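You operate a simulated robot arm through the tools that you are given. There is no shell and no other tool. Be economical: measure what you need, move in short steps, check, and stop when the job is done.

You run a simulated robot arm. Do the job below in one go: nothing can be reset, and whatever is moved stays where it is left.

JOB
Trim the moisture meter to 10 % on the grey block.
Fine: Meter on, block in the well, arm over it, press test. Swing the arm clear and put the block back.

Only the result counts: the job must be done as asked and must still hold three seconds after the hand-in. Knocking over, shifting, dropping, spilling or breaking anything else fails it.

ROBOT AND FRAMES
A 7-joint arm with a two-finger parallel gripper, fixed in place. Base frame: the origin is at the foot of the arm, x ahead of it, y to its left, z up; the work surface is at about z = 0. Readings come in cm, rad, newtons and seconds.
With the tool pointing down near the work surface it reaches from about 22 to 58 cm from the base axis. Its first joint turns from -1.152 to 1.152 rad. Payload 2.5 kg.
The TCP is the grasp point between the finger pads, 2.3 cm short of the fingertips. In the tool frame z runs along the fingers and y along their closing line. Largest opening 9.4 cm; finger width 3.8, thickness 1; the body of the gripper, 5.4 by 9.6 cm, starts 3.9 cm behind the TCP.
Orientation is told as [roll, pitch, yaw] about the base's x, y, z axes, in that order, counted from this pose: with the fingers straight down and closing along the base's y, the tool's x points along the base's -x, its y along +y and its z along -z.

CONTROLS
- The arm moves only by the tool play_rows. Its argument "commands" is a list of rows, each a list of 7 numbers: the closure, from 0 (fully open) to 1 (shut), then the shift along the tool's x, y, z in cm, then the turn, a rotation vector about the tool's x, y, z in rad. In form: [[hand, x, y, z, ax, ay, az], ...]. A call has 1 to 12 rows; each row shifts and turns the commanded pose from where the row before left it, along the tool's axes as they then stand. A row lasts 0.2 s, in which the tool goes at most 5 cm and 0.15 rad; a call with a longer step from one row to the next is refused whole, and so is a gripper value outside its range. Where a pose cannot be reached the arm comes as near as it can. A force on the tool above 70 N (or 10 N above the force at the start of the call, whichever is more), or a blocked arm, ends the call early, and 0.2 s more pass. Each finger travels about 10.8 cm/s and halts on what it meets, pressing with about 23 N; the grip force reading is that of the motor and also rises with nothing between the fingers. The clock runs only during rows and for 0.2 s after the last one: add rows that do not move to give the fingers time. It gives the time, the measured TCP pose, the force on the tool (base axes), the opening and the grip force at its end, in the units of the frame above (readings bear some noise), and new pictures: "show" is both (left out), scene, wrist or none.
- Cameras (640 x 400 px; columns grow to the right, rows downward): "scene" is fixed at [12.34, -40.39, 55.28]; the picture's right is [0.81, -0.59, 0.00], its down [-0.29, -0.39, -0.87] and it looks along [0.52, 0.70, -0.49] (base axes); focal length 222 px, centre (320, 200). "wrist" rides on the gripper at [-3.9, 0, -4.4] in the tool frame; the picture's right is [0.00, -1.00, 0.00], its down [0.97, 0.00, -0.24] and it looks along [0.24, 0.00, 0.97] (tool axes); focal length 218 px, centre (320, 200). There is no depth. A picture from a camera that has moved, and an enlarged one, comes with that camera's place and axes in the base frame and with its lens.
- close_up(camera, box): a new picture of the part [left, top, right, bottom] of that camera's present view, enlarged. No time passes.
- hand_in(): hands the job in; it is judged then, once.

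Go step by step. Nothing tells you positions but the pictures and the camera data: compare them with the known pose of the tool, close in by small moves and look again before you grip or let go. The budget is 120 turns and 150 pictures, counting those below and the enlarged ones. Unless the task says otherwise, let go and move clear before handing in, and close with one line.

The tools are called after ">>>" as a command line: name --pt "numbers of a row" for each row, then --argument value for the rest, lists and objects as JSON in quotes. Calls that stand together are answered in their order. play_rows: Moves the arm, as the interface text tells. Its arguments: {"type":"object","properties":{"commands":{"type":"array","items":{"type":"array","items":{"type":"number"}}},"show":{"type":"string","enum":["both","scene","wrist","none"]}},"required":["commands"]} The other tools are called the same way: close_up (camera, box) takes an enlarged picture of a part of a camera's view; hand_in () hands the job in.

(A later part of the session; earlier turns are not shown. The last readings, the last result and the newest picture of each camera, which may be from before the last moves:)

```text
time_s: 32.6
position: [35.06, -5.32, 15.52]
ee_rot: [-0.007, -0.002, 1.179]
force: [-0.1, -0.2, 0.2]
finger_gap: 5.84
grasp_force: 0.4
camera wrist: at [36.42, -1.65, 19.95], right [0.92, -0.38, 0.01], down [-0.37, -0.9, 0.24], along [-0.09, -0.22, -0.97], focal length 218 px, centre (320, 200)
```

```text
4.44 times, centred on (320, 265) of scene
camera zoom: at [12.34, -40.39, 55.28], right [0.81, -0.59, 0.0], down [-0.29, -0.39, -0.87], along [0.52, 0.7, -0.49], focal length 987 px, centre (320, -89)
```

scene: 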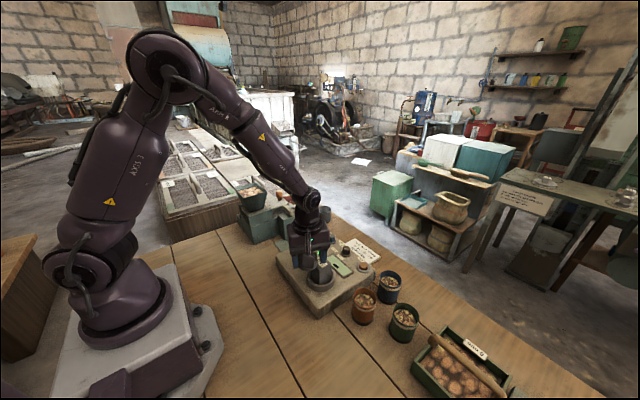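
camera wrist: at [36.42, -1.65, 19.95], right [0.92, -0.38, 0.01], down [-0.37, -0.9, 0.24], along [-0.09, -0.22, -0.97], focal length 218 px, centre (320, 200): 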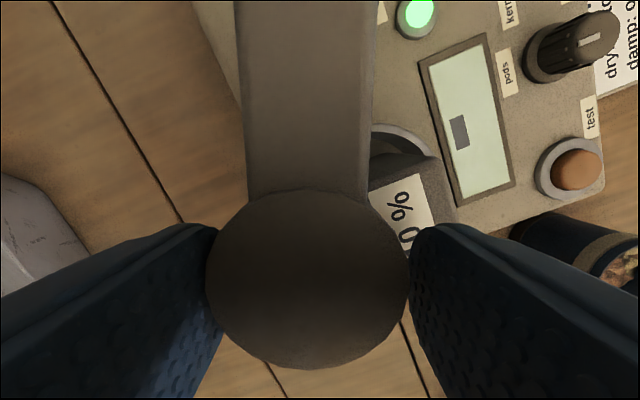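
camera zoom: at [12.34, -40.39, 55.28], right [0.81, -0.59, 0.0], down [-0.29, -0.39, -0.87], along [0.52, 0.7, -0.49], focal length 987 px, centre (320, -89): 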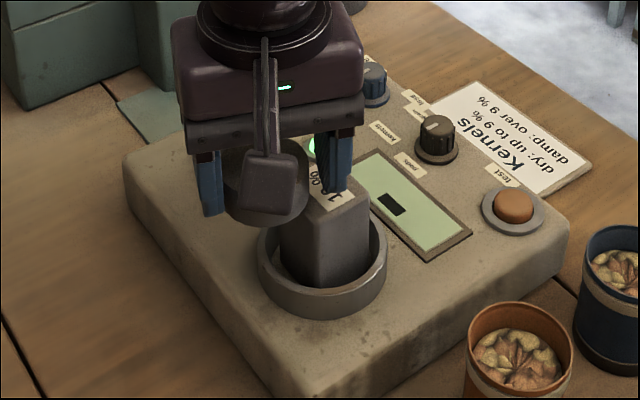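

Clear so far, with no contact force. Finishing the remaining ~22°.

>>> play_rows --pt "0.38 -0.043 -0.65 0 0 0 -0.0655" --pt "0.38 -0.043 -0.65 0 0 0 -0.0655" --pt "0.38 -0.043 -0.65 0 0 0 -0.0655" --pt "0.38 -0.043 -0.65 0 0 0 -0.0655" --pt "0.38 -0.043 -0.65 0 0 0 -0.0655" --pt "0.38 -0.043 -0.65 0 0 0 -0.0655" --pt "0.38 0 0 0 0 0 0"

>>> close_up --camera "scene" --box '[260, 220, 380, 310]'

```text
time_s: 34.2
position: [38.66, -6.0, 15.41]
ee_rot: [-0.006, 0.0, 1.574]
force: [-0.6, 0.7, -0.4]
finger_gap: 5.83
grasp_force: 0.1
camera wrist: at [38.73, -2.12, 19.91], right [1.0, 0.0, 0.01], down [0.0, -0.97, 0.24], along [0.01, -0.24, -0.97], focal length 218 px, centre (320, 200)
```

scene: 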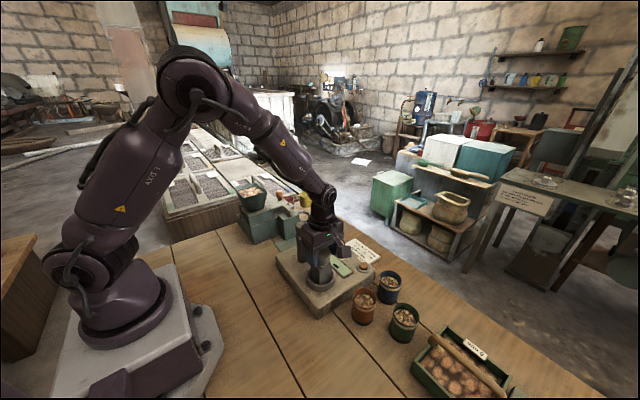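
wrist: 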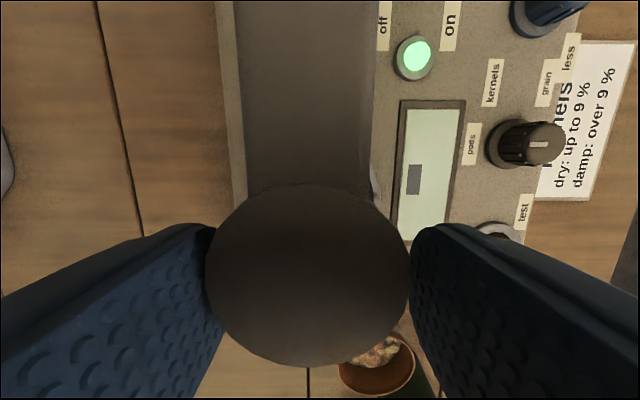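

```text
4.44 times, centred on (320, 265) of scene
camera zoom: at [12.34, -40.39, 55.28], right [0.81, -0.59, 0.0], down [-0.29, -0.39, -0.87], along [0.52, 0.7, -0.49], focal length 987 px, centre (320, -89)
```

zoom: 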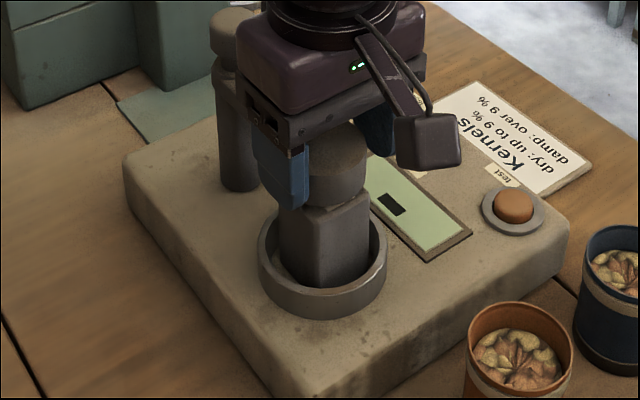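

The disc sits over the block. I'll open, lift off and go to above the test button at (51.5, -9.6), keeping this yaw.

>>> play_rows --pt "0.1 0 0 0 0 0 0" --pt "0.1 0 0 0 0 0 0" --pt "0.1 0 0 -4 0 0 0" --pt "0.1 0 0 -4 0 0 0" --pt "0.5 1.2 -4.28 0 0 0 0" --pt "1 1.2 -4.28 0 0 0 0" --pt "1 1.2 -4.28 0 0 0 0" --pt "1 0 0 4 0 0 0" --pt "1 0 0 4 0 0 0" --pt "1 0 0 2.5 0 0 0" --pt "1 0 0 0 0 0 0"

>>> close_up --camera "scene" --box '[260, 200, 400, 310]'

```text
time_s: 36.6
position: [51.47, -9.69, 12.95]
ee_rot: [-0.006, 0.0, 1.57]
force: [-0.3, 0.9, 0.0]
finger_gap: 0.0
grasp_force: 23.5
camera wrist: at [51.42, -5.82, 17.36], right [1.0, 0.0, 0.01], down [0.0, -0.97, 0.24], along [0.01, -0.24, -0.97], focal length 218 px, centre (320, 200)
```

scene: 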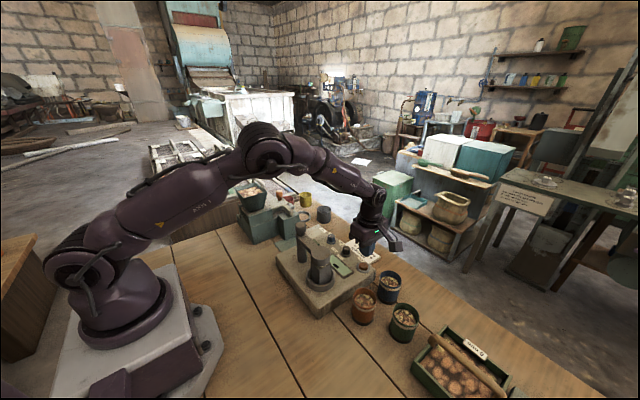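
wrist: 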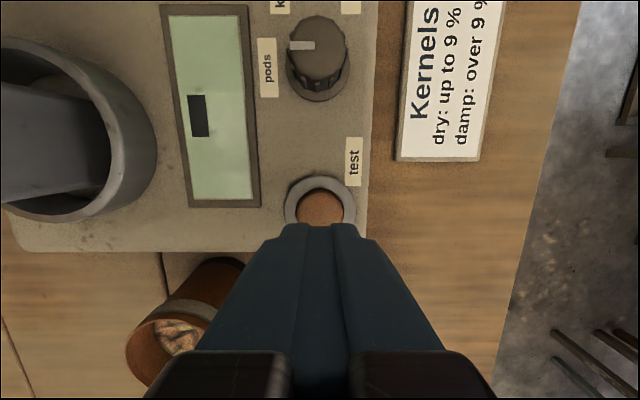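

```text
3.64 times, centred on (330, 255) of scene
camera zoom: at [12.34, -40.39, 55.28], right [0.81, -0.59, 0.0], down [-0.29, -0.39, -0.87], along [0.52, 0.7, -0.49], focal length 808 px, centre (284, 0)
```

zoom: 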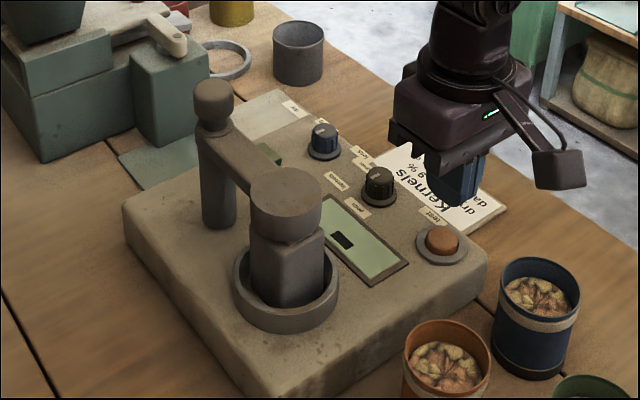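

I'm over the test button with a slight +y correction to make. Pressing down in small steps.

>>> play_rows --pt "1 -0.3 0 2 0 0 0" --pt "1 0 0 1.6 0 0 0" --pt "1 0 0 0.4 0 0 0" --pt "1 0 0 0.3 0 0 0" --pt "1 0 0 0.3 0 0 0" --pt "1 0 0 0.3 0 0 0" --pt "1 0 0 0.3 0 0 0"

>>> close_up --camera "scene" --box '[320, 230, 380, 290]'

```text
time_s: 38.2
position: [51.63, -9.32, 8.15]
ee_rot: [-0.007, -0.001, 1.571]
force: [-2.1, 1.8, 5.2]
finger_gap: 0.0
grasp_force: 23.0
camera wrist: at [51.58, -5.44, 12.39], right [1.0, 0.0, 0.01], down [0.0, -0.97, 0.24], along [0.01, -0.24, -0.97], focal length 218 px, centre (320, 200)
```

scene: 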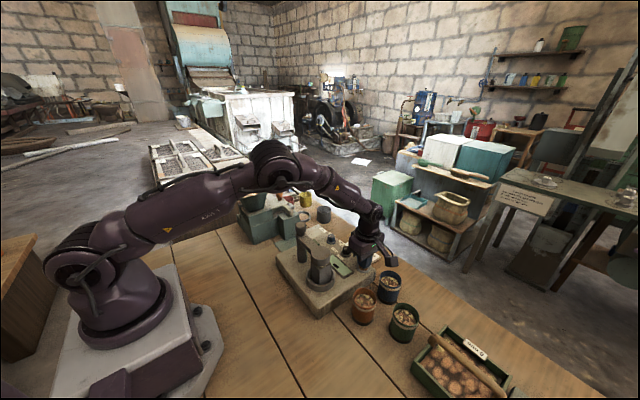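
wrist: 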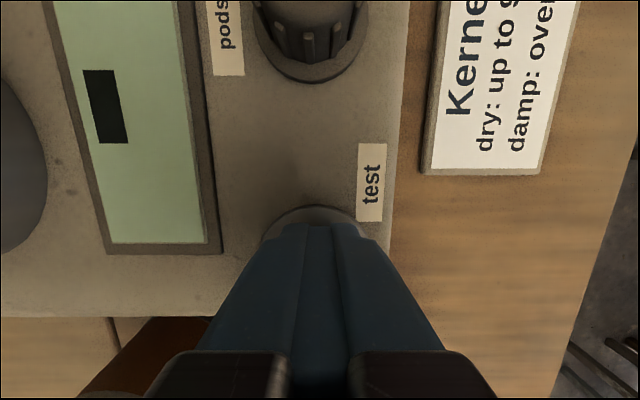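

```text
6.67 times, centred on (350, 260) of scene
camera zoom: at [12.34, -40.39, 55.28], right [0.81, -0.59, 0.0], down [-0.29, -0.39, -0.87], along [0.52, 0.7, -0.49], focal length 1481 px, centre (120, -200)
```

zoom: 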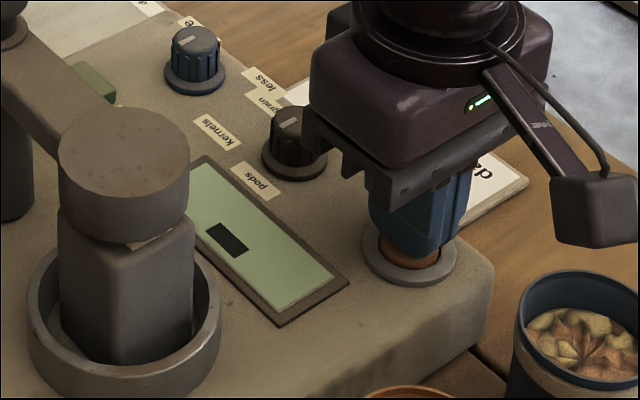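

Contact made at 5 N with no reading yet. Pressing further.

>>> play_rows --pt "1 0 0 0.25 0 0 0" --pt "1 0 0 0.25 0 0 0" --pt "1 0 0 0.25 0 0 0" --pt "1 0 0 0 0 0 0" --show "wrist"

```text
time_s: 39.2
position: [51.54, -9.42, 7.6]
ee_rot: [-0.01, 0.002, 1.571]
force: [-23.0, 3.8, 53.1]
finger_gap: 0.0
grasp_force: 23.4
camera wrist: at [51.61, -5.44, 11.98], right [1.0, 0.0, 0.01], down [0.0, -0.97, 0.24], along [0.01, -0.24, -0.97], focal length 218 px, centre (320, 200)
```

wrist: 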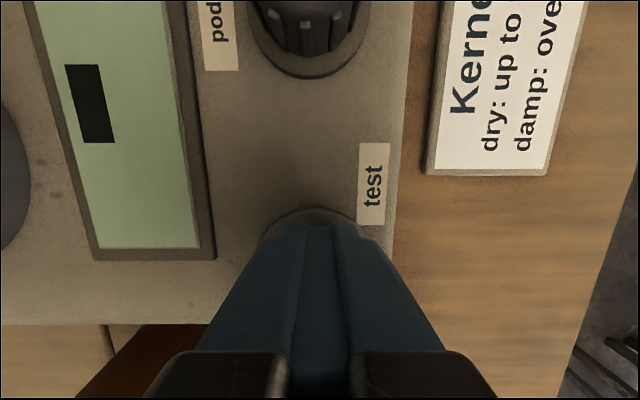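

Fully pressed. I release and lift to read the display.

>>> play_rows --pt "1 0 0 -1 0 0 0" --pt "1 0 0 -3 0 0 0" --pt "1 0 0 -3 0 0 0" --pt "1 0 0 0 0 0 0" --show "wrist"

>>> close_up --camera "scene" --box '[290, 220, 380, 290]'

```text
time_s: 40.2
position: [51.66, -9.27, 14.18]
ee_rot: [-0.006, 0.001, 1.571]
force: [-0.7, -0.5, -0.7]
finger_gap: 0.01
grasp_force: 23.0
camera wrist: at [51.65, -5.47, 18.5], right [1.0, 0.0, 0.01], down [0.0, -0.97, 0.24], along [0.0, -0.24, -0.97], focal length 218 px, centre (320, 200)
```

wrist: 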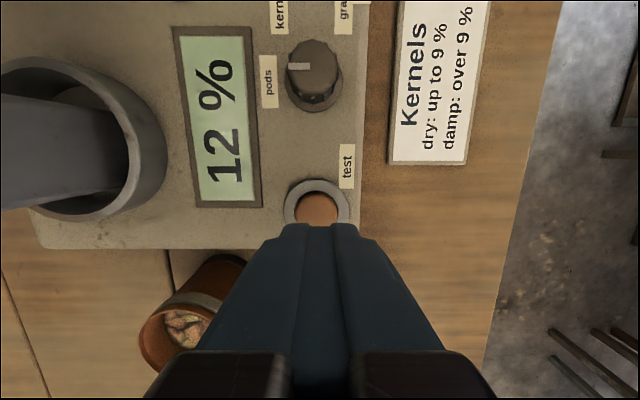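

```text
5.71 times, centred on (335, 255) of scene
camera zoom: at [12.34, -40.39, 55.28], right [0.81, -0.59, 0.0], down [-0.29, -0.39, -0.87], along [0.52, 0.7, -0.49], focal length 1270 px, centre (234, -114)
```

zoom: 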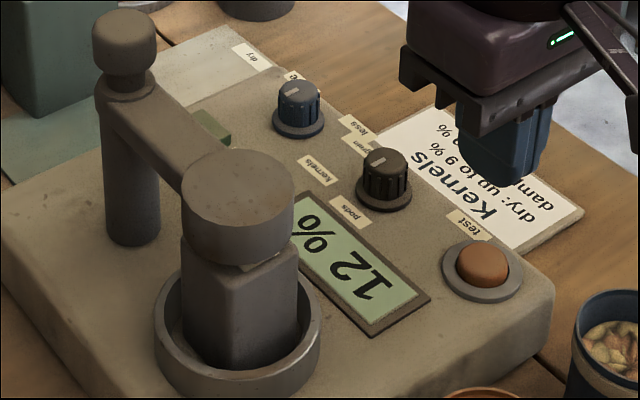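

The meter reads 12 % after the test, so the trim must go toward "less", which is counter-clockwise from above. I move above the trim knob at (51.2, 5.75) and look.

>>> play_rows --pt "1 -3.75 0.1 0 0 0 0" --pt "0.5 -3.75 0.1 0 0 0 0" --pt "0.35 -3.75 0.1 0 0 0 0" --pt "0.35 -3.75 0.1 0 0 0 0" --pt "0.35 0 0 0 0 0 0"

>>> close_up --camera "wrist" --box '[220, 120, 420, 245]'

```text
time_s: 41.4
position: [51.42, 5.62, 14.36]
ee_rot: [-0.005, 0.001, 1.569]
force: [0.2, -0.1, 0.1]
finger_gap: 6.11
grasp_force: 0.0
camera wrist: at [51.29, 9.55, 18.81], right [1.0, 0.0, 0.01], down [0.0, -0.97, 0.24], along [0.01, -0.24, -0.97], focal length 218 px, centre (320, 200)
```

scene: 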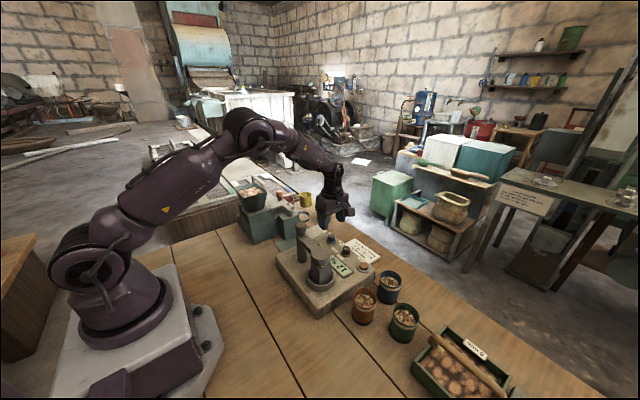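
wrist: 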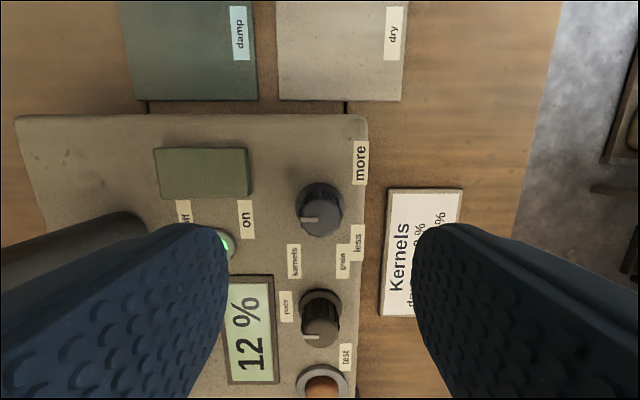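

```text
3.20 times, centred on (320, 182) of wrist
camera zoom: at [51.29, 9.55, 18.81], right [1.0, 0.0, 0.01], down [0.0, -0.97, 0.24], along [0.01, -0.24, -0.97], focal length 698 px, centre (320, 256)
```

zoom: 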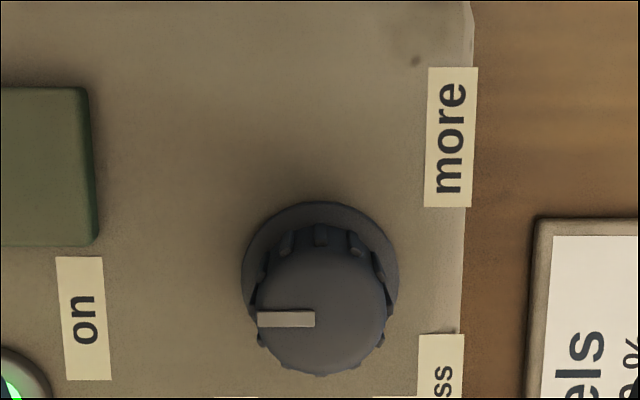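

The knob is at (51.4, 5.75) with its pointer at -x, 2.1 cm across. I descend around it and close gently.

>>> play_rows --pt "0.35 -0.1 0 3 0 0 0" --pt "0.45 0 0 2 0 0 0" --pt "0.5 0 0 1.2 0 0 0" --pt "0.6 0 0 0 0 0 0" --pt "0.75 0 0 0 0 0 0" --pt "0.85 0 0 0 0 0 0" --pt "1 0 0 0 0 0 0" --pt "1 0 0 0 0 0 0"

>>> close_up --camera "scene" --box '[290, 210, 380, 280]'

```text
time_s: 43.2
position: [51.35, 5.82, 8.03]
ee_rot: [-0.01, -0.002, 1.57]
force: [21.1, 2.4, -13.3]
finger_gap: 2.33
grasp_force: 44.9
camera wrist: at [51.3, 9.61, 12.45], right [1.0, 0.0, 0.01], down [0.0, -0.97, 0.24], along [0.01, -0.24, -0.97], focal length 218 px, centre (320, 200)
```

scene: 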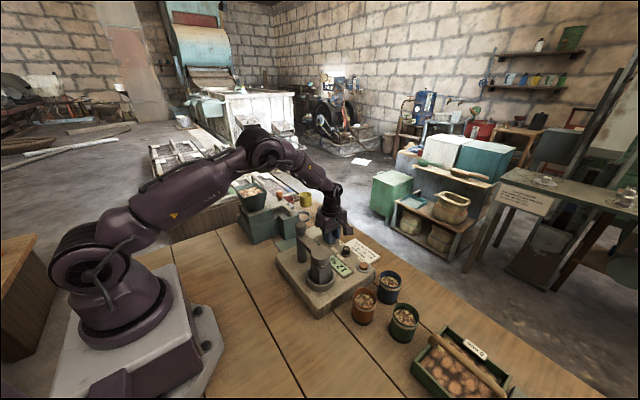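
wrist: 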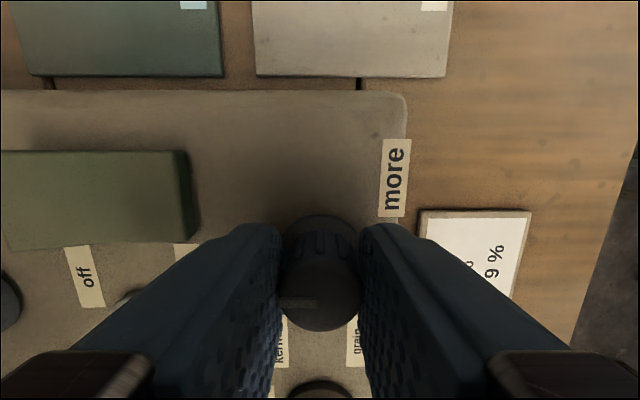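

```text
5.71 times, centred on (335, 245) of scene
camera zoom: at [12.35, -40.39, 55.28], right [0.81, -0.59, 0.0], down [-0.29, -0.39, -0.87], along [0.52, 0.7, -0.49], focal length 1270 px, centre (234, -57)
```

zoom: 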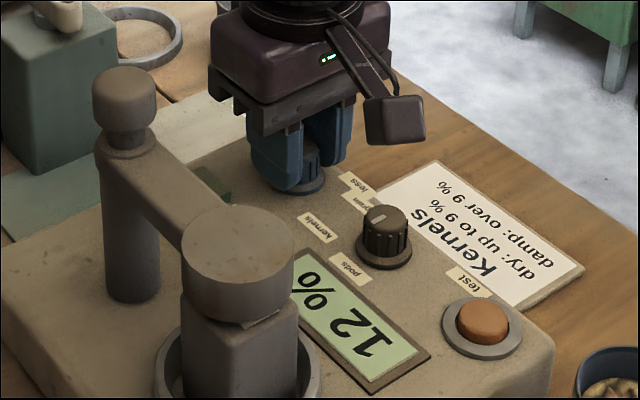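

Knob gripped. I'll turn counter-clockwise by 0.3 rad and see whether the display changes live.

>>> play_rows --pt "1 0 -0.1 0 0 0 0" --pt "1 0 0 0 0 0 -0.1" --pt "1 0 0 0 0 0 -0.1" --pt "1 0 0 0 0 0 -0.1" --pt "1 0 0 0 0 0 0" --show "wrist"

>>> close_up --camera "scene" --box '[290, 210, 380, 280]'

```text
time_s: 44.4
position: [51.33, 5.79, 8.01]
ee_rot: [-0.007, 0.004, 1.872]
force: [9.2, -3.5, 2.4]
finger_gap: 2.32
grasp_force: 45.1
camera wrist: at [50.16, 9.44, 12.44], right [0.95, 0.3, 0.01], down [0.29, -0.93, 0.24], along [0.08, -0.23, -0.97], focal length 218 px, centre (320, 200)
```

wrist: 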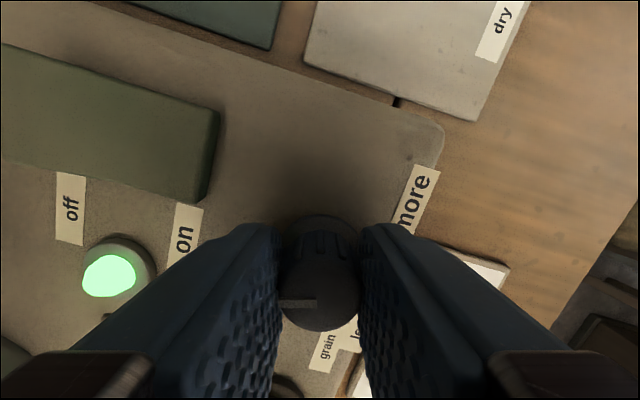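

```text
5.71 times, centred on (335, 245) of scene
camera zoom: at [12.34, -40.39, 55.28], right [0.81, -0.59, 0.0], down [-0.29, -0.39, -0.87], along [0.52, 0.7, -0.49], focal length 1270 px, centre (234, -57)
```

zoom: 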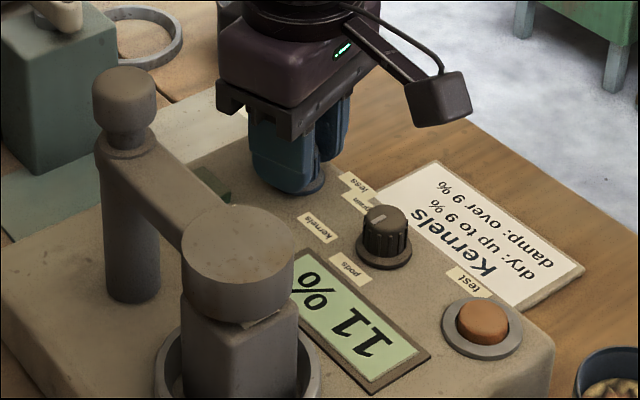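

The display updates live and reads 11 %. I'll keep turning in small steps to find the band for 10 %.

>>> play_rows --pt "1 0 0 0 0 0 -0.1" --pt "1 0 0 0 0 0 0" --show "none"

>>> close_up --camera "scene" --box '[320, 240, 370, 280]'

```text
time_s: 45.0
position: [51.34, 5.75, 8.12]
ee_rot: [-0.009, 0.004, 1.972]
force: [9.9, -1.9, 3.9]
finger_gap: 2.32
grasp_force: 45.0
```

```text
10.00 times, centred on (345, 260) of scene
camera zoom: at [12.34, -40.39, 55.28], right [0.81, -0.59, 0.0], down [-0.29, -0.39, -0.87], along [0.52, 0.7, -0.49], focal length 2222 px, centre (70, -400)
```

zoom: 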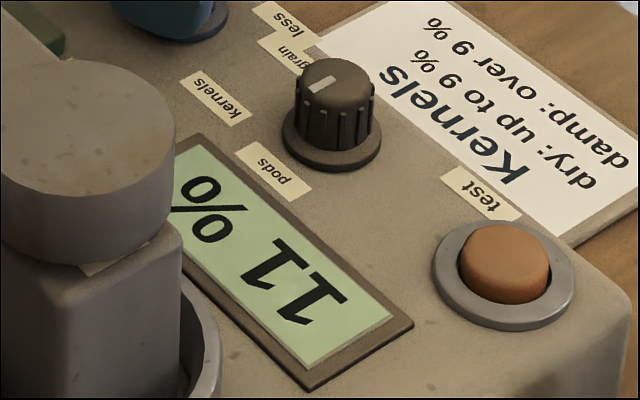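

>>> play_rows --pt "1 0 0 0 0 0 -0.1" --pt "1 0 0 0 0 0 0" --show "none"

>>> close_up --camera "scene" --box '[320, 240, 370, 280]'

```text
time_s: 45.6
position: [51.34, 5.67, 8.04]
ee_rot: [-0.007, 0.002, 2.07]
force: [7.2, -4.9, 3.3]
finger_gap: 2.29
grasp_force: 45.0
```

```text
10.00 times, centred on (345, 260) of scene
camera zoom: at [12.34, -40.39, 55.28], right [0.81, -0.59, 0.0], down [-0.29, -0.39, -0.87], along [0.52, 0.7, -0.49], focal length 2222 px, centre (70, -400)
```

zoom: 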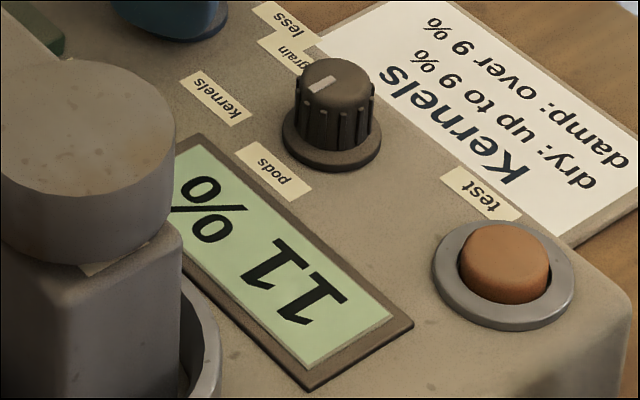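

>>> play_rows --pt "1 0 0 0 0 0 -0.1" --pt "1 0 0 0 0 0 0" --show "none"

>>> close_up --camera "scene" --box '[320, 240, 370, 280]'

```text
time_s: 46.2
position: [51.43, 5.72, 8.07]
ee_rot: [-0.003, 0.002, 2.172]
force: [-0.1, -4.8, 4.7]
finger_gap: 2.33
grasp_force: 44.9
```

```text
10.00 times, centred on (345, 260) of scene
camera zoom: at [12.34, -40.39, 55.28], right [0.81, -0.59, 0.0], down [-0.29, -0.39, -0.87], along [0.52, 0.7, -0.49], focal length 2222 px, centre (70, -400)
```

zoom: 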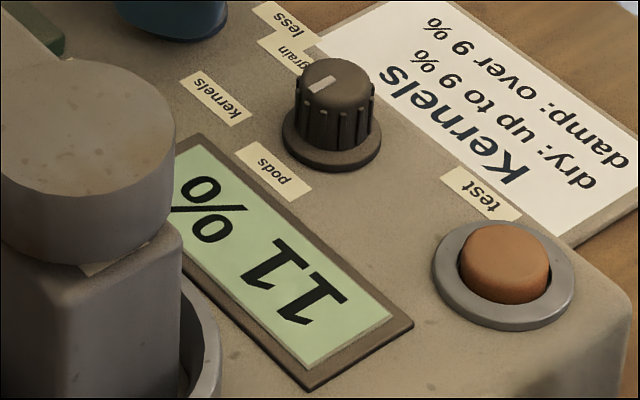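

Still 11 %. I'll turn 0.15 more and check that the knob still follows.

>>> play_rows --pt "1 0 0 0 0 0 -0.1" --pt "1 0 0 0 0 0 -0.05" --pt "1 0 0 0 0 0 0" --show "wrist"

>>> close_up --camera "scene" --box '[320, 240, 370, 280]'

```text
time_s: 47.0
position: [51.3, 5.82, 8.0]
ee_rot: [-0.005, 0.004, 2.32]
force: [-5.9, -6.3, 12.9]
finger_gap: 2.32
grasp_force: 45.1
camera wrist: at [48.66, 8.56, 12.44], right [0.73, 0.68, 0.0], down [0.66, -0.71, 0.24], along [0.17, -0.18, -0.97], focal length 218 px, centre (320, 200)
```

wrist: 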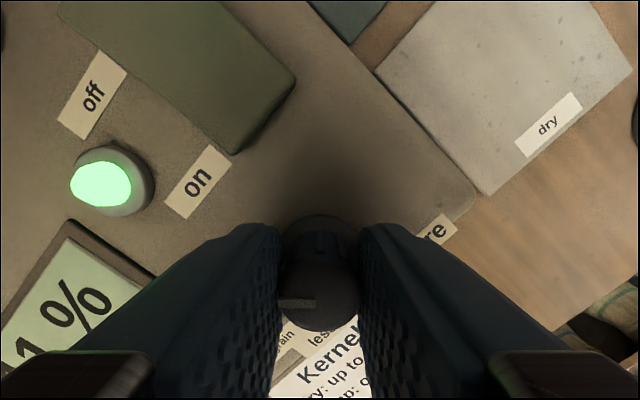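

```text
10.00 times, centred on (345, 260) of scene
camera zoom: at [12.34, -40.39, 55.28], right [0.81, -0.59, 0.0], down [-0.29, -0.39, -0.87], along [0.52, 0.7, -0.49], focal length 2222 px, centre (70, -400)
```

zoom: 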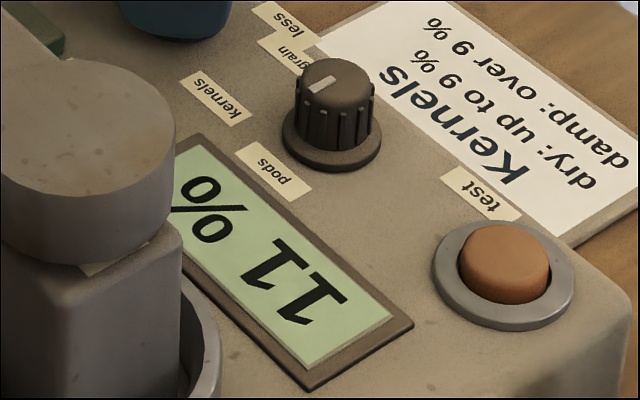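

The knob follows, now at 0.75 rad. Continuing.

>>> play_rows --pt "1 0 0 0 0 0 -0.1" --pt "1 0 0 0 0 0 0" --show "none"

>>> close_up --camera "scene" --box '[320, 240, 370, 280]'

```text
time_s: 47.6
position: [51.29, 5.76, 8.0]
ee_rot: [-0.005, 0.006, 2.421]
force: [-5.2, -7.2, 18.4]
finger_gap: 2.31
grasp_force: 45.0
```

```text
10.00 times, centred on (345, 260) of scene
camera zoom: at [12.33, -40.39, 55.28], right [0.81, -0.59, 0.0], down [-0.29, -0.39, -0.87], along [0.52, 0.7, -0.49], focal length 2222 px, centre (70, -400)
```

zoom: 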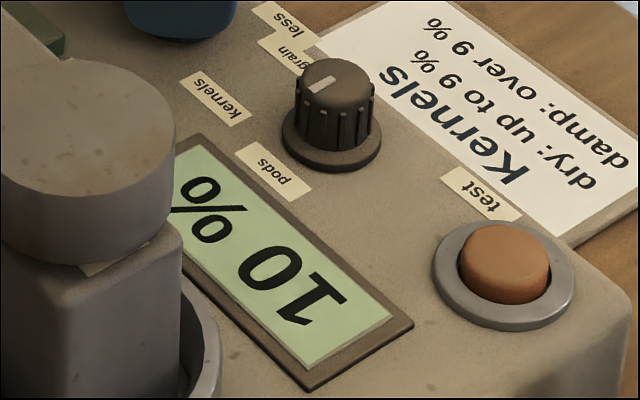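

It reads 10 %. I'll go 0.22 rad further to get well inside the band, and confirm.

>>> play_rows --pt "1 0 0 -0.05 0 0 -0.11" --pt "1 0 0 0 0 0 -0.11" --pt "1 0 0 0 0 0 0" --show "wrist"

>>> close_up --camera "scene" --box '[320, 240, 370, 280]'

```text
time_s: 48.4
position: [51.24, 5.7, 8.09]
ee_rot: [-0.003, 0.01, 2.642]
force: [4.8, -5.3, 16.2]
finger_gap: 2.3
grasp_force: 45.3
camera wrist: at [47.86, 7.57, 12.41], right [0.48, 0.88, 0.0], down [0.85, -0.46, 0.25], along [0.22, -0.12, -0.97], focal length 218 px, centre (320, 200)
```

wrist: 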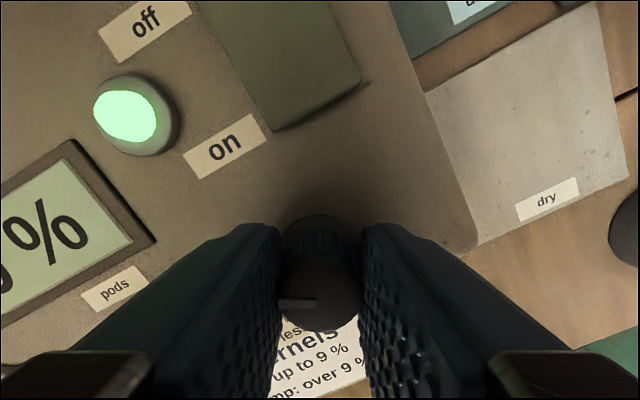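

```text
10.00 times, centred on (345, 260) of scene
camera zoom: at [12.34, -40.39, 55.28], right [0.81, -0.59, 0.0], down [-0.29, -0.39, -0.87], along [0.52, 0.7, -0.49], focal length 2222 px, centre (70, -400)
```

zoom: 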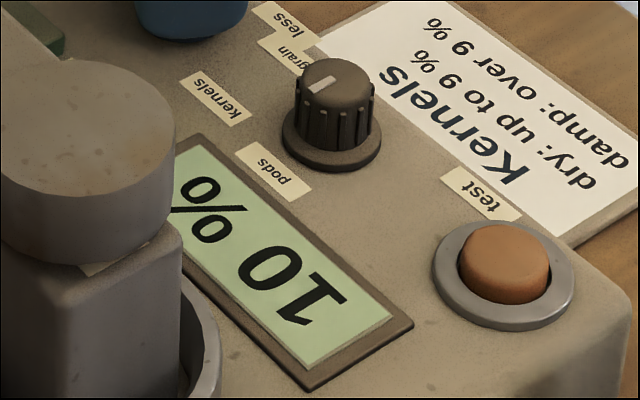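

10 % is held. I release the knob and lift straight up.

>>> play_rows --pt "0.75 0 0 0 0 0 0" --pt "0.6 0 0 0 0 0 0" --pt "0.55 0 0 0 0 0 0" --pt "0.55 0 0 -2 0 0 0" --pt "0.55 0 0 -4 0 0 0" --pt "0.55 0 0 -4 0 0 0" --pt "0.55 0 0 -4 0 0 0" --pt "0.55 0 0 0 0 0 0"

>>> close_up --camera "scene" --box '[290, 210, 380, 280]'

```text
time_s: 50.2
position: [51.49, 5.99, 21.86]
ee_rot: [-0.004, 0.006, 2.64]
force: [0.3, -0.8, 0.3]
finger_gap: 4.24
grasp_force: 0.1
camera wrist: at [47.99, 7.83, 26.39], right [0.48, 0.88, 0.0], down [0.85, -0.47, 0.24], along [0.22, -0.12, -0.97], focal length 218 px, centre (320, 200)
```

scene: 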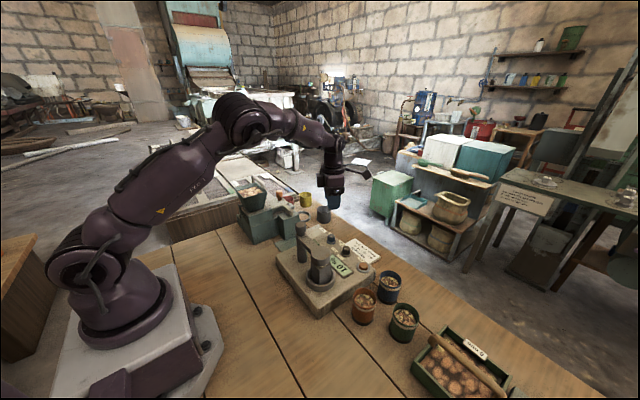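
wrist: 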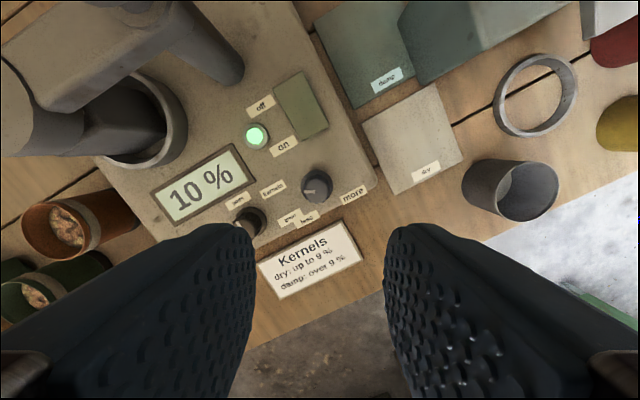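

```text
5.71 times, centred on (335, 245) of scene
camera zoom: at [12.34, -40.39, 55.28], right [0.81, -0.59, 0.0], down [-0.29, -0.39, -0.87], along [0.52, 0.7, -0.49], focal length 1270 px, centre (234, -57)
```

zoom: 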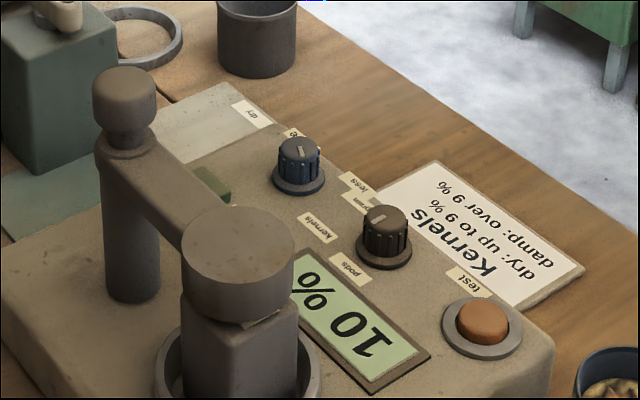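

Trim done. Now I rotate back to yaw 90° and return above the disc over the well.

>>> play_rows --pt "0.4 0 0 -1 0 0 0.134" --pt "0.2 0 0 -1 0 0 0.134" --pt "0 0 0 0 0 0 0.134" --pt "0 0 0 0 0 0 0.134" --pt "0 0 0 0 0 0 0.134" --pt "0 0 0 0 0 0 0.134" --pt "0 0 0 0 0 0 0.134" --pt "0 0 0 0 0 0 0.134" --pt "0 0 0 0 0 0 0" --show "none"

>>> play_rows --pt "0 3 3.25 0 0 0 0" --pt "0 3 3.25 0 0 0 0" --pt "0 3 3.25 0 0 0 0" --pt "0 3 3.25 0 0 0 0" --pt "0 0 0 0 0 0 0"

```text
time_s: 52.2
position: [51.33, 5.86, 24.08]
ee_rot: [-0.008, 0.001, 1.566]
force: [1.0, 0.3, 0.1]
finger_gap: 9.36
grasp_force: 0.0
```

```text
time_s: 53.4
position: [38.38, -5.92, 24.11]
ee_rot: [-0.008, 0.0, 1.568]
force: [0.3, 0.0, -0.6]
finger_gap: 9.39
grasp_force: 0.2
camera wrist: at [38.28, -2.05, 28.57], right [1.0, 0.0, 0.01], down [0.0, -0.97, 0.24], along [0.01, -0.24, -0.97], focal length 218 px, centre (320, 200)
```

scene: 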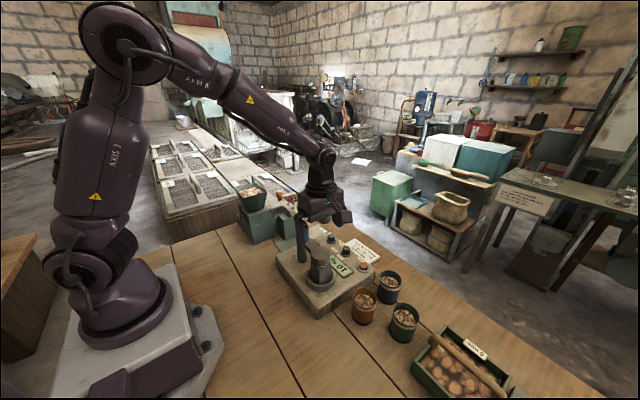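
wrist: 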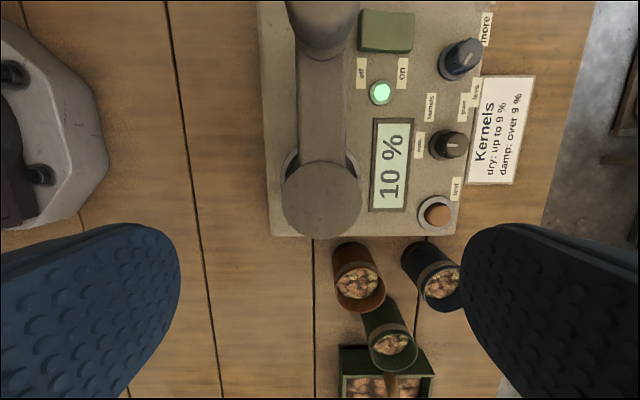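

Aligned with the disc. Descend, cage, and swing back the first part.

>>> play_rows --pt "0 0 0 4 0 0 0" --pt "0 0 0 3 0 0 0" --pt "0 0 0 1.6 0 0 0" --pt "0 0 0 0 0 0 0" --pt "0.2 0 0 0 0 0 0" --pt "0.38 0 0 0 0 0 0" --pt "0.38 0 0 0 0 0 0" --pt "0.38 -0.043 0.65 0 0 0 0.0655" --pt "0.38 -0.043 0.65 0 0 0 0.0655" --pt "0.38 -0.043 0.65 0 0 0 0.0655" --pt "0.38 -0.043 0.65 0 0 0 0.0655" --pt "0.38 0 0 0 0 0 0"

>>> close_up --camera "scene" --box '[260, 220, 380, 310]'

```text
time_s: 56.0
position: [35.69, -5.99, 15.4]
ee_rot: [-0.006, -0.002, 1.306]
force: [-1.2, -0.6, 0.1]
finger_gap: 5.81
grasp_force: 0.1
camera wrist: at [36.68, -2.14, 19.82], right [0.96, -0.26, 0.01], down [-0.26, -0.94, 0.24], along [-0.06, -0.23, -0.97], focal length 218 px, centre (320, 200)
```

scene: 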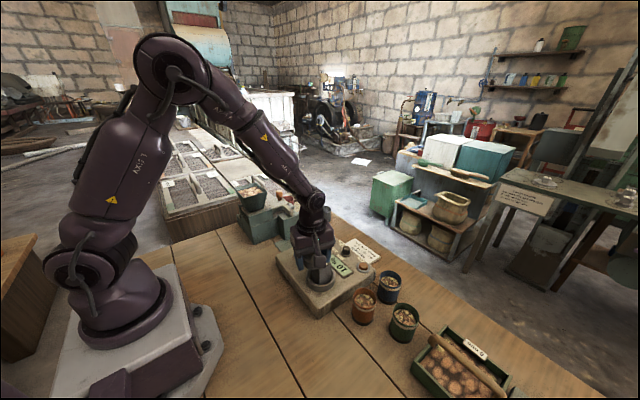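
wrist: 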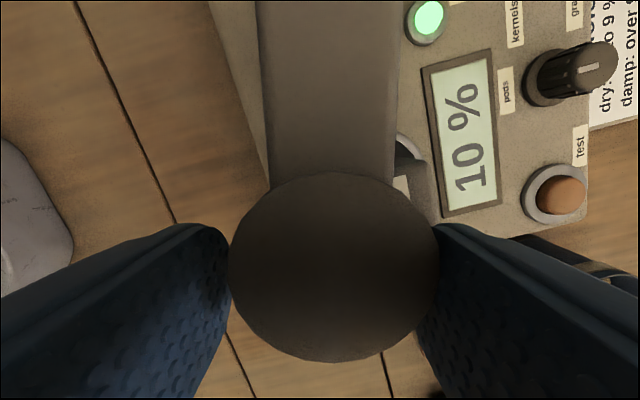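

```text
4.44 times, centred on (320, 265) of scene
camera zoom: at [12.34, -40.39, 55.28], right [0.81, -0.59, 0.0], down [-0.29, -0.39, -0.87], along [0.52, 0.7, -0.49], focal length 987 px, centre (320, -89)
```

zoom: 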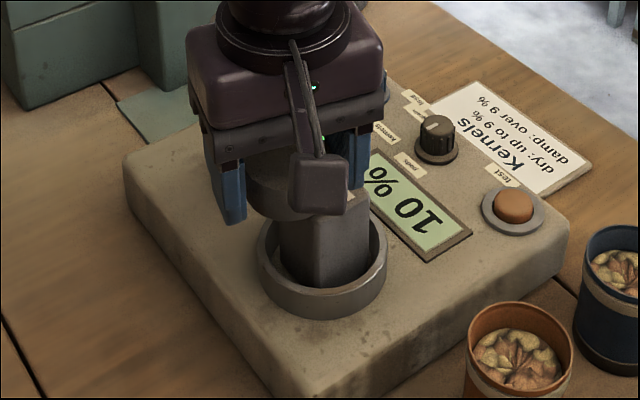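

It follows. Swinging the remaining ~75° back.

>>> play_rows --pt "0.38 -0.086 1.305 0 0 0 0.1309" --pt "0.38 -0.086 1.305 0 0 0 0.1309" --pt "0.38 -0.086 1.305 0 0 0 0.1309" --pt "0.38 -0.086 1.305 0 0 0 0.1309" --pt "0.38 -0.086 1.305 0 0 0 0.1309" --pt "0.38 -0.086 1.305 0 0 0 0.1309" --pt "0.38 -0.086 1.305 0 0 0 0.1309" --pt "0.38 -0.086 1.305 0 0 0 0.1309" --pt "0.38 -0.086 1.305 0 0 0 0.1309" --pt "0.38 -0.086 1.305 0 0 0 0.1309" --pt "0.38 0 0 0 0 0 0"

```text
time_s: 58.4
position: [28.3, 3.91, 15.39]
ee_rot: [-0.001, -0.008, -0.004]
force: [-0.8, 0.6, 0.2]
finger_gap: 5.86
grasp_force: 0.0
camera wrist: at [32.24, 3.87, 19.86], right [0.0, -1.0, 0.0], down [-0.97, 0.0, 0.23], along [-0.23, 0.0, -0.97], focal length 218 px, centre (320, 200)
```

scene: 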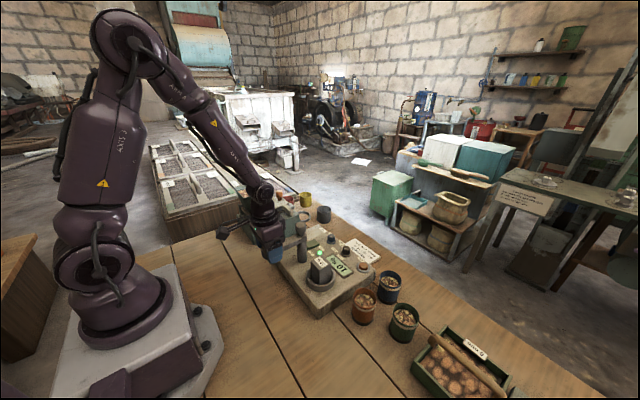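
wrist: 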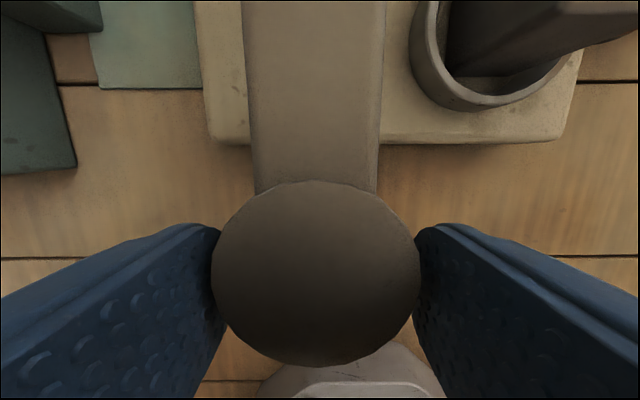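

The arm is back clear. I open, lift, and go above the block in the well.

>>> play_rows --pt "0.1 0 0 0 0 0 0" --pt "0 0 0 0 0 0 0" --pt "0 0 0 -4.5 0 0 0" --pt "0 0 0 -4.5 0 0 0" --pt "0 -3.55 -3.2 0 0 0 0" --pt "0 -3.55 -3.2 0 0 0 0" --pt "0 -3.55 -3.2 0 0 0 0" --pt "0 0 0 3 0 0 0" --pt "0 0 0 0 0 0 0"

>>> close_up --camera "scene" --box '[240, 200, 380, 310]'

```text
time_s: 60.4
position: [38.95, -5.81, 21.12]
ee_rot: [0.001, -0.006, -0.003]
force: [0.3, 0.1, 0.9]
finger_gap: 9.43
grasp_force: 0.1
camera wrist: at [42.82, -5.86, 25.52], right [0.0, -1.0, 0.0], down [-0.97, 0.0, 0.23], along [-0.23, 0.0, -0.97], focal length 218 px, centre (320, 200)
```

scene: 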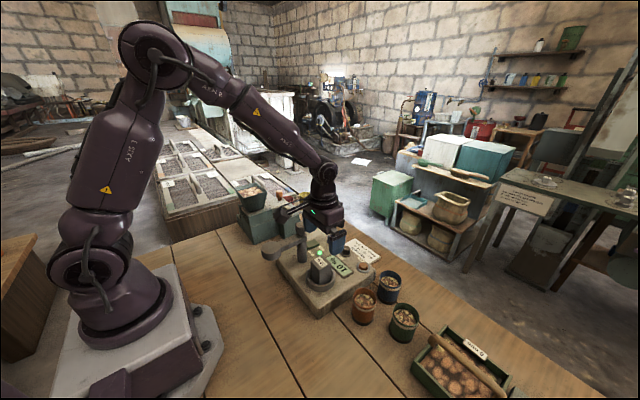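
wrist: 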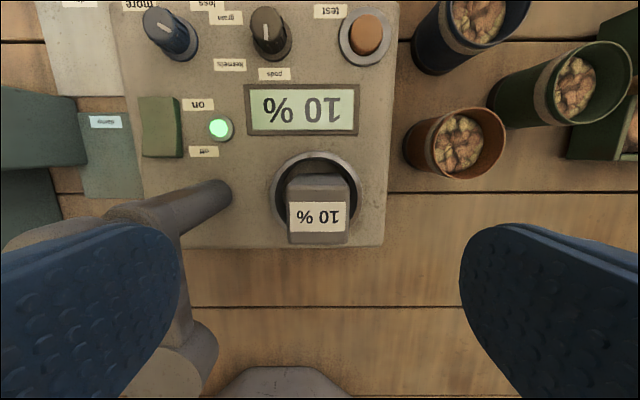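

```text
3.64 times, centred on (310, 255) of scene
camera zoom: at [12.34, -40.39, 55.28], right [0.81, -0.59, 0.0], down [-0.29, -0.39, -0.87], along [0.52, 0.7, -0.49], focal length 808 px, centre (356, 0)
```

zoom: 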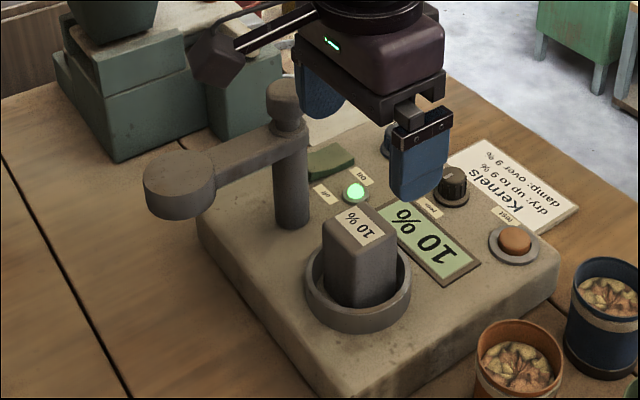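

Display still shows 10 %. Descending to the block's release height and gripping.

>>> play_rows --pt "0.2 -0.1 0.15 4 0 0 0" --pt "0.2 0 0 4 0 0 0" --pt "0.2 0 0 2 0 0 0" --pt "0.2 0 0 1.4 0 0 0" --pt "0.2 0 0 0 0 0 0" --pt "0.4 0 0 0 0 0 0" --pt "0.6 0 0 0 0 0 0" --pt "1 0 0 0 0 0 0" --pt "1 0 0 0 0 0 0"

```text
time_s: 62.4
position: [39.18, -5.37, 9.94]
ee_rot: [0.0, -0.006, -0.003]
force: [0.0, -1.4, 0.2]
finger_gap: 4.17
grasp_force: 23.1
camera wrist: at [43.02, -5.51, 14.24], right [0.0, -1.0, 0.0], down [-0.97, 0.0, 0.23], along [-0.23, 0.0, -0.97], focal length 218 px, centre (320, 200)
```

scene: 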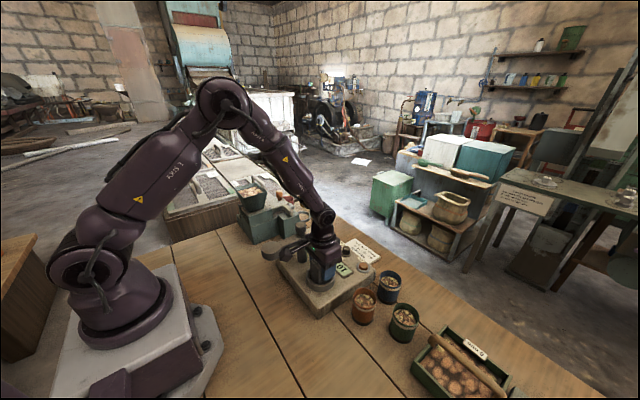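
wrist: 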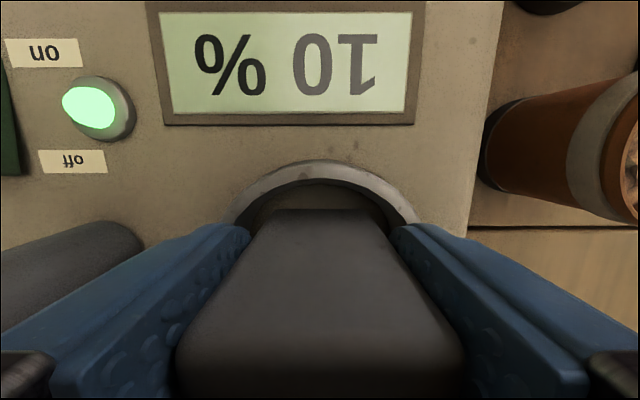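

Gripped. Lifting slowly out of the well.

>>> play_rows --pt "1 0 0 -0.3 0 0 0" --pt "1 0 0 -0.4 0 0 0" --pt "1 0 0 -0.5 0 0 0" --pt "1 0 0 -0.8 0 0 0" --pt "1 0 0 -1 0 0 0" --pt "1 0 0 -1 0 0 0" --pt "1 0 0 -0.8 0 0 0" --pt "1 0 0 -0.3 0 0 0" --pt "1 0 -0.5 0 0 0 0" --pt "1 0 -1.2 0 0 0 0" --pt "1 0.1 -2 0 0 0 0" --pt "1 0.1 -2.3 0 0 0 0"

```text
time_s: 65.0
position: [38.99, -11.48, 15.02]
ee_rot: [0.0, -0.004, -0.001]
force: [0.2, -1.0, -1.3]
finger_gap: 4.18
grasp_force: 22.8
camera wrist: at [42.88, -11.49, 19.39], right [0.0, -1.0, 0.0], down [-0.97, 0.0, 0.23], along [-0.23, 0.0, -0.97], focal length 218 px, centre (320, 200)
```

scene: 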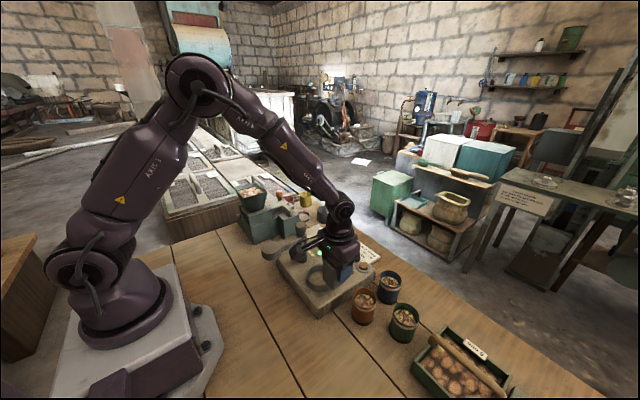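
wrist: 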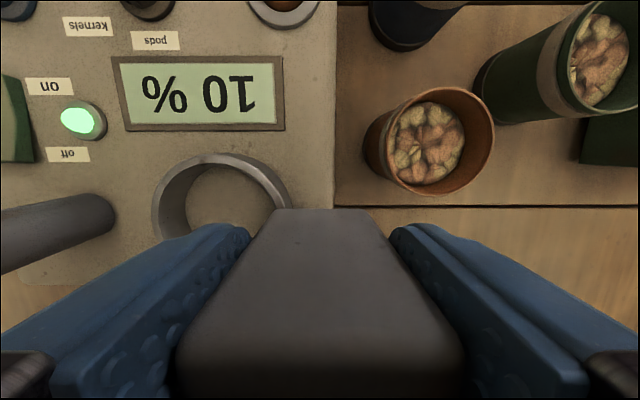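

Held and clear of the well. Carrying it back to its original spot at (36.5, -26.75).

>>> play_rows --pt "1 0.2 -2.3 0 0 0 0" --pt "1 0.3 -2.5 0 0 0 0" --pt "1 0.3 -2.5 0 0 0 0" --pt "1 0.3 -2.5 0 0 0 0" --pt "1 0.3 -2.3 0 0 0 0" --pt "1 0.3 -2 0 0 0 0" --pt "1 0.1 -1.1 0 0 0 0" --pt "1 0 0 0 0 0 0" --pt "1 0 0 1.5 0 0 0" --pt "1 0 0 2 0 0 0" --pt "1 0 0 2 0 0 0" --pt "1 0 0 1.5 0 0 0"

>>> close_up --camera "wrist" --box '[170, 180, 470, 367]'

```text
time_s: 67.6
position: [36.94, -26.74, 8.01]
ee_rot: [0.0, -0.008, -0.004]
force: [-0.4, -0.1, -1.5]
finger_gap: 4.18
grasp_force: 23.5
camera wrist: at [40.86, -26.75, 12.38], right [0.0, -1.0, 0.0], down [-0.97, 0.0, 0.23], along [-0.23, 0.0, -0.97], focal length 218 px, centre (320, 200)
```

scene: 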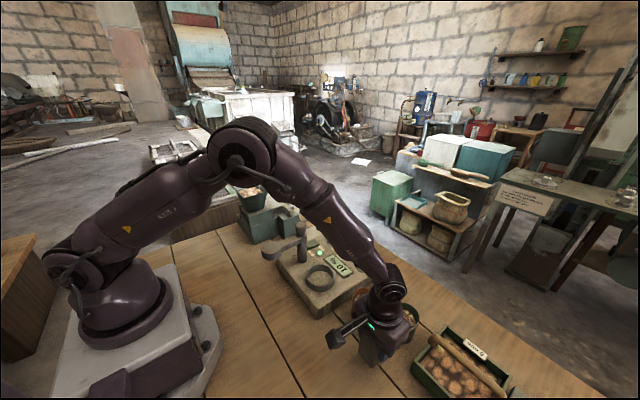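
wrist: 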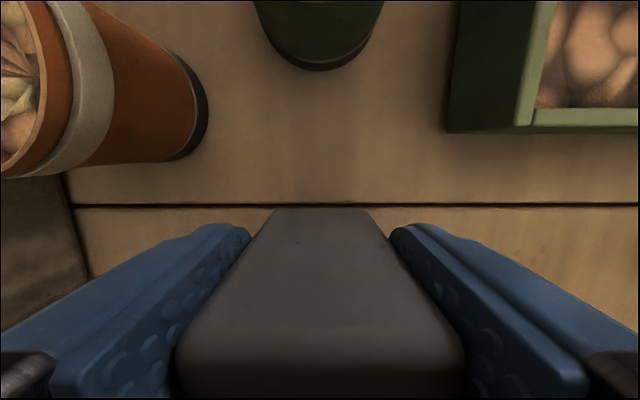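

```text
2.13 times, centred on (320, 274) of wrist
camera zoom: at [40.86, -26.75, 12.38], right [0.0, -1.0, 0.0], down [-0.97, 0.0, 0.23], along [-0.23, 0.0, -0.97], focal length 466 px, centre (320, 43)
```

zoom: 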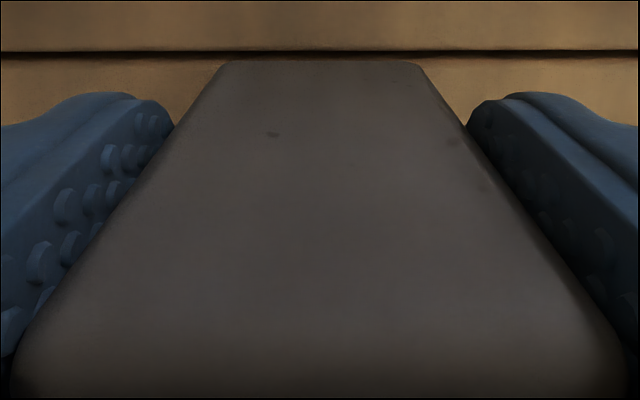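

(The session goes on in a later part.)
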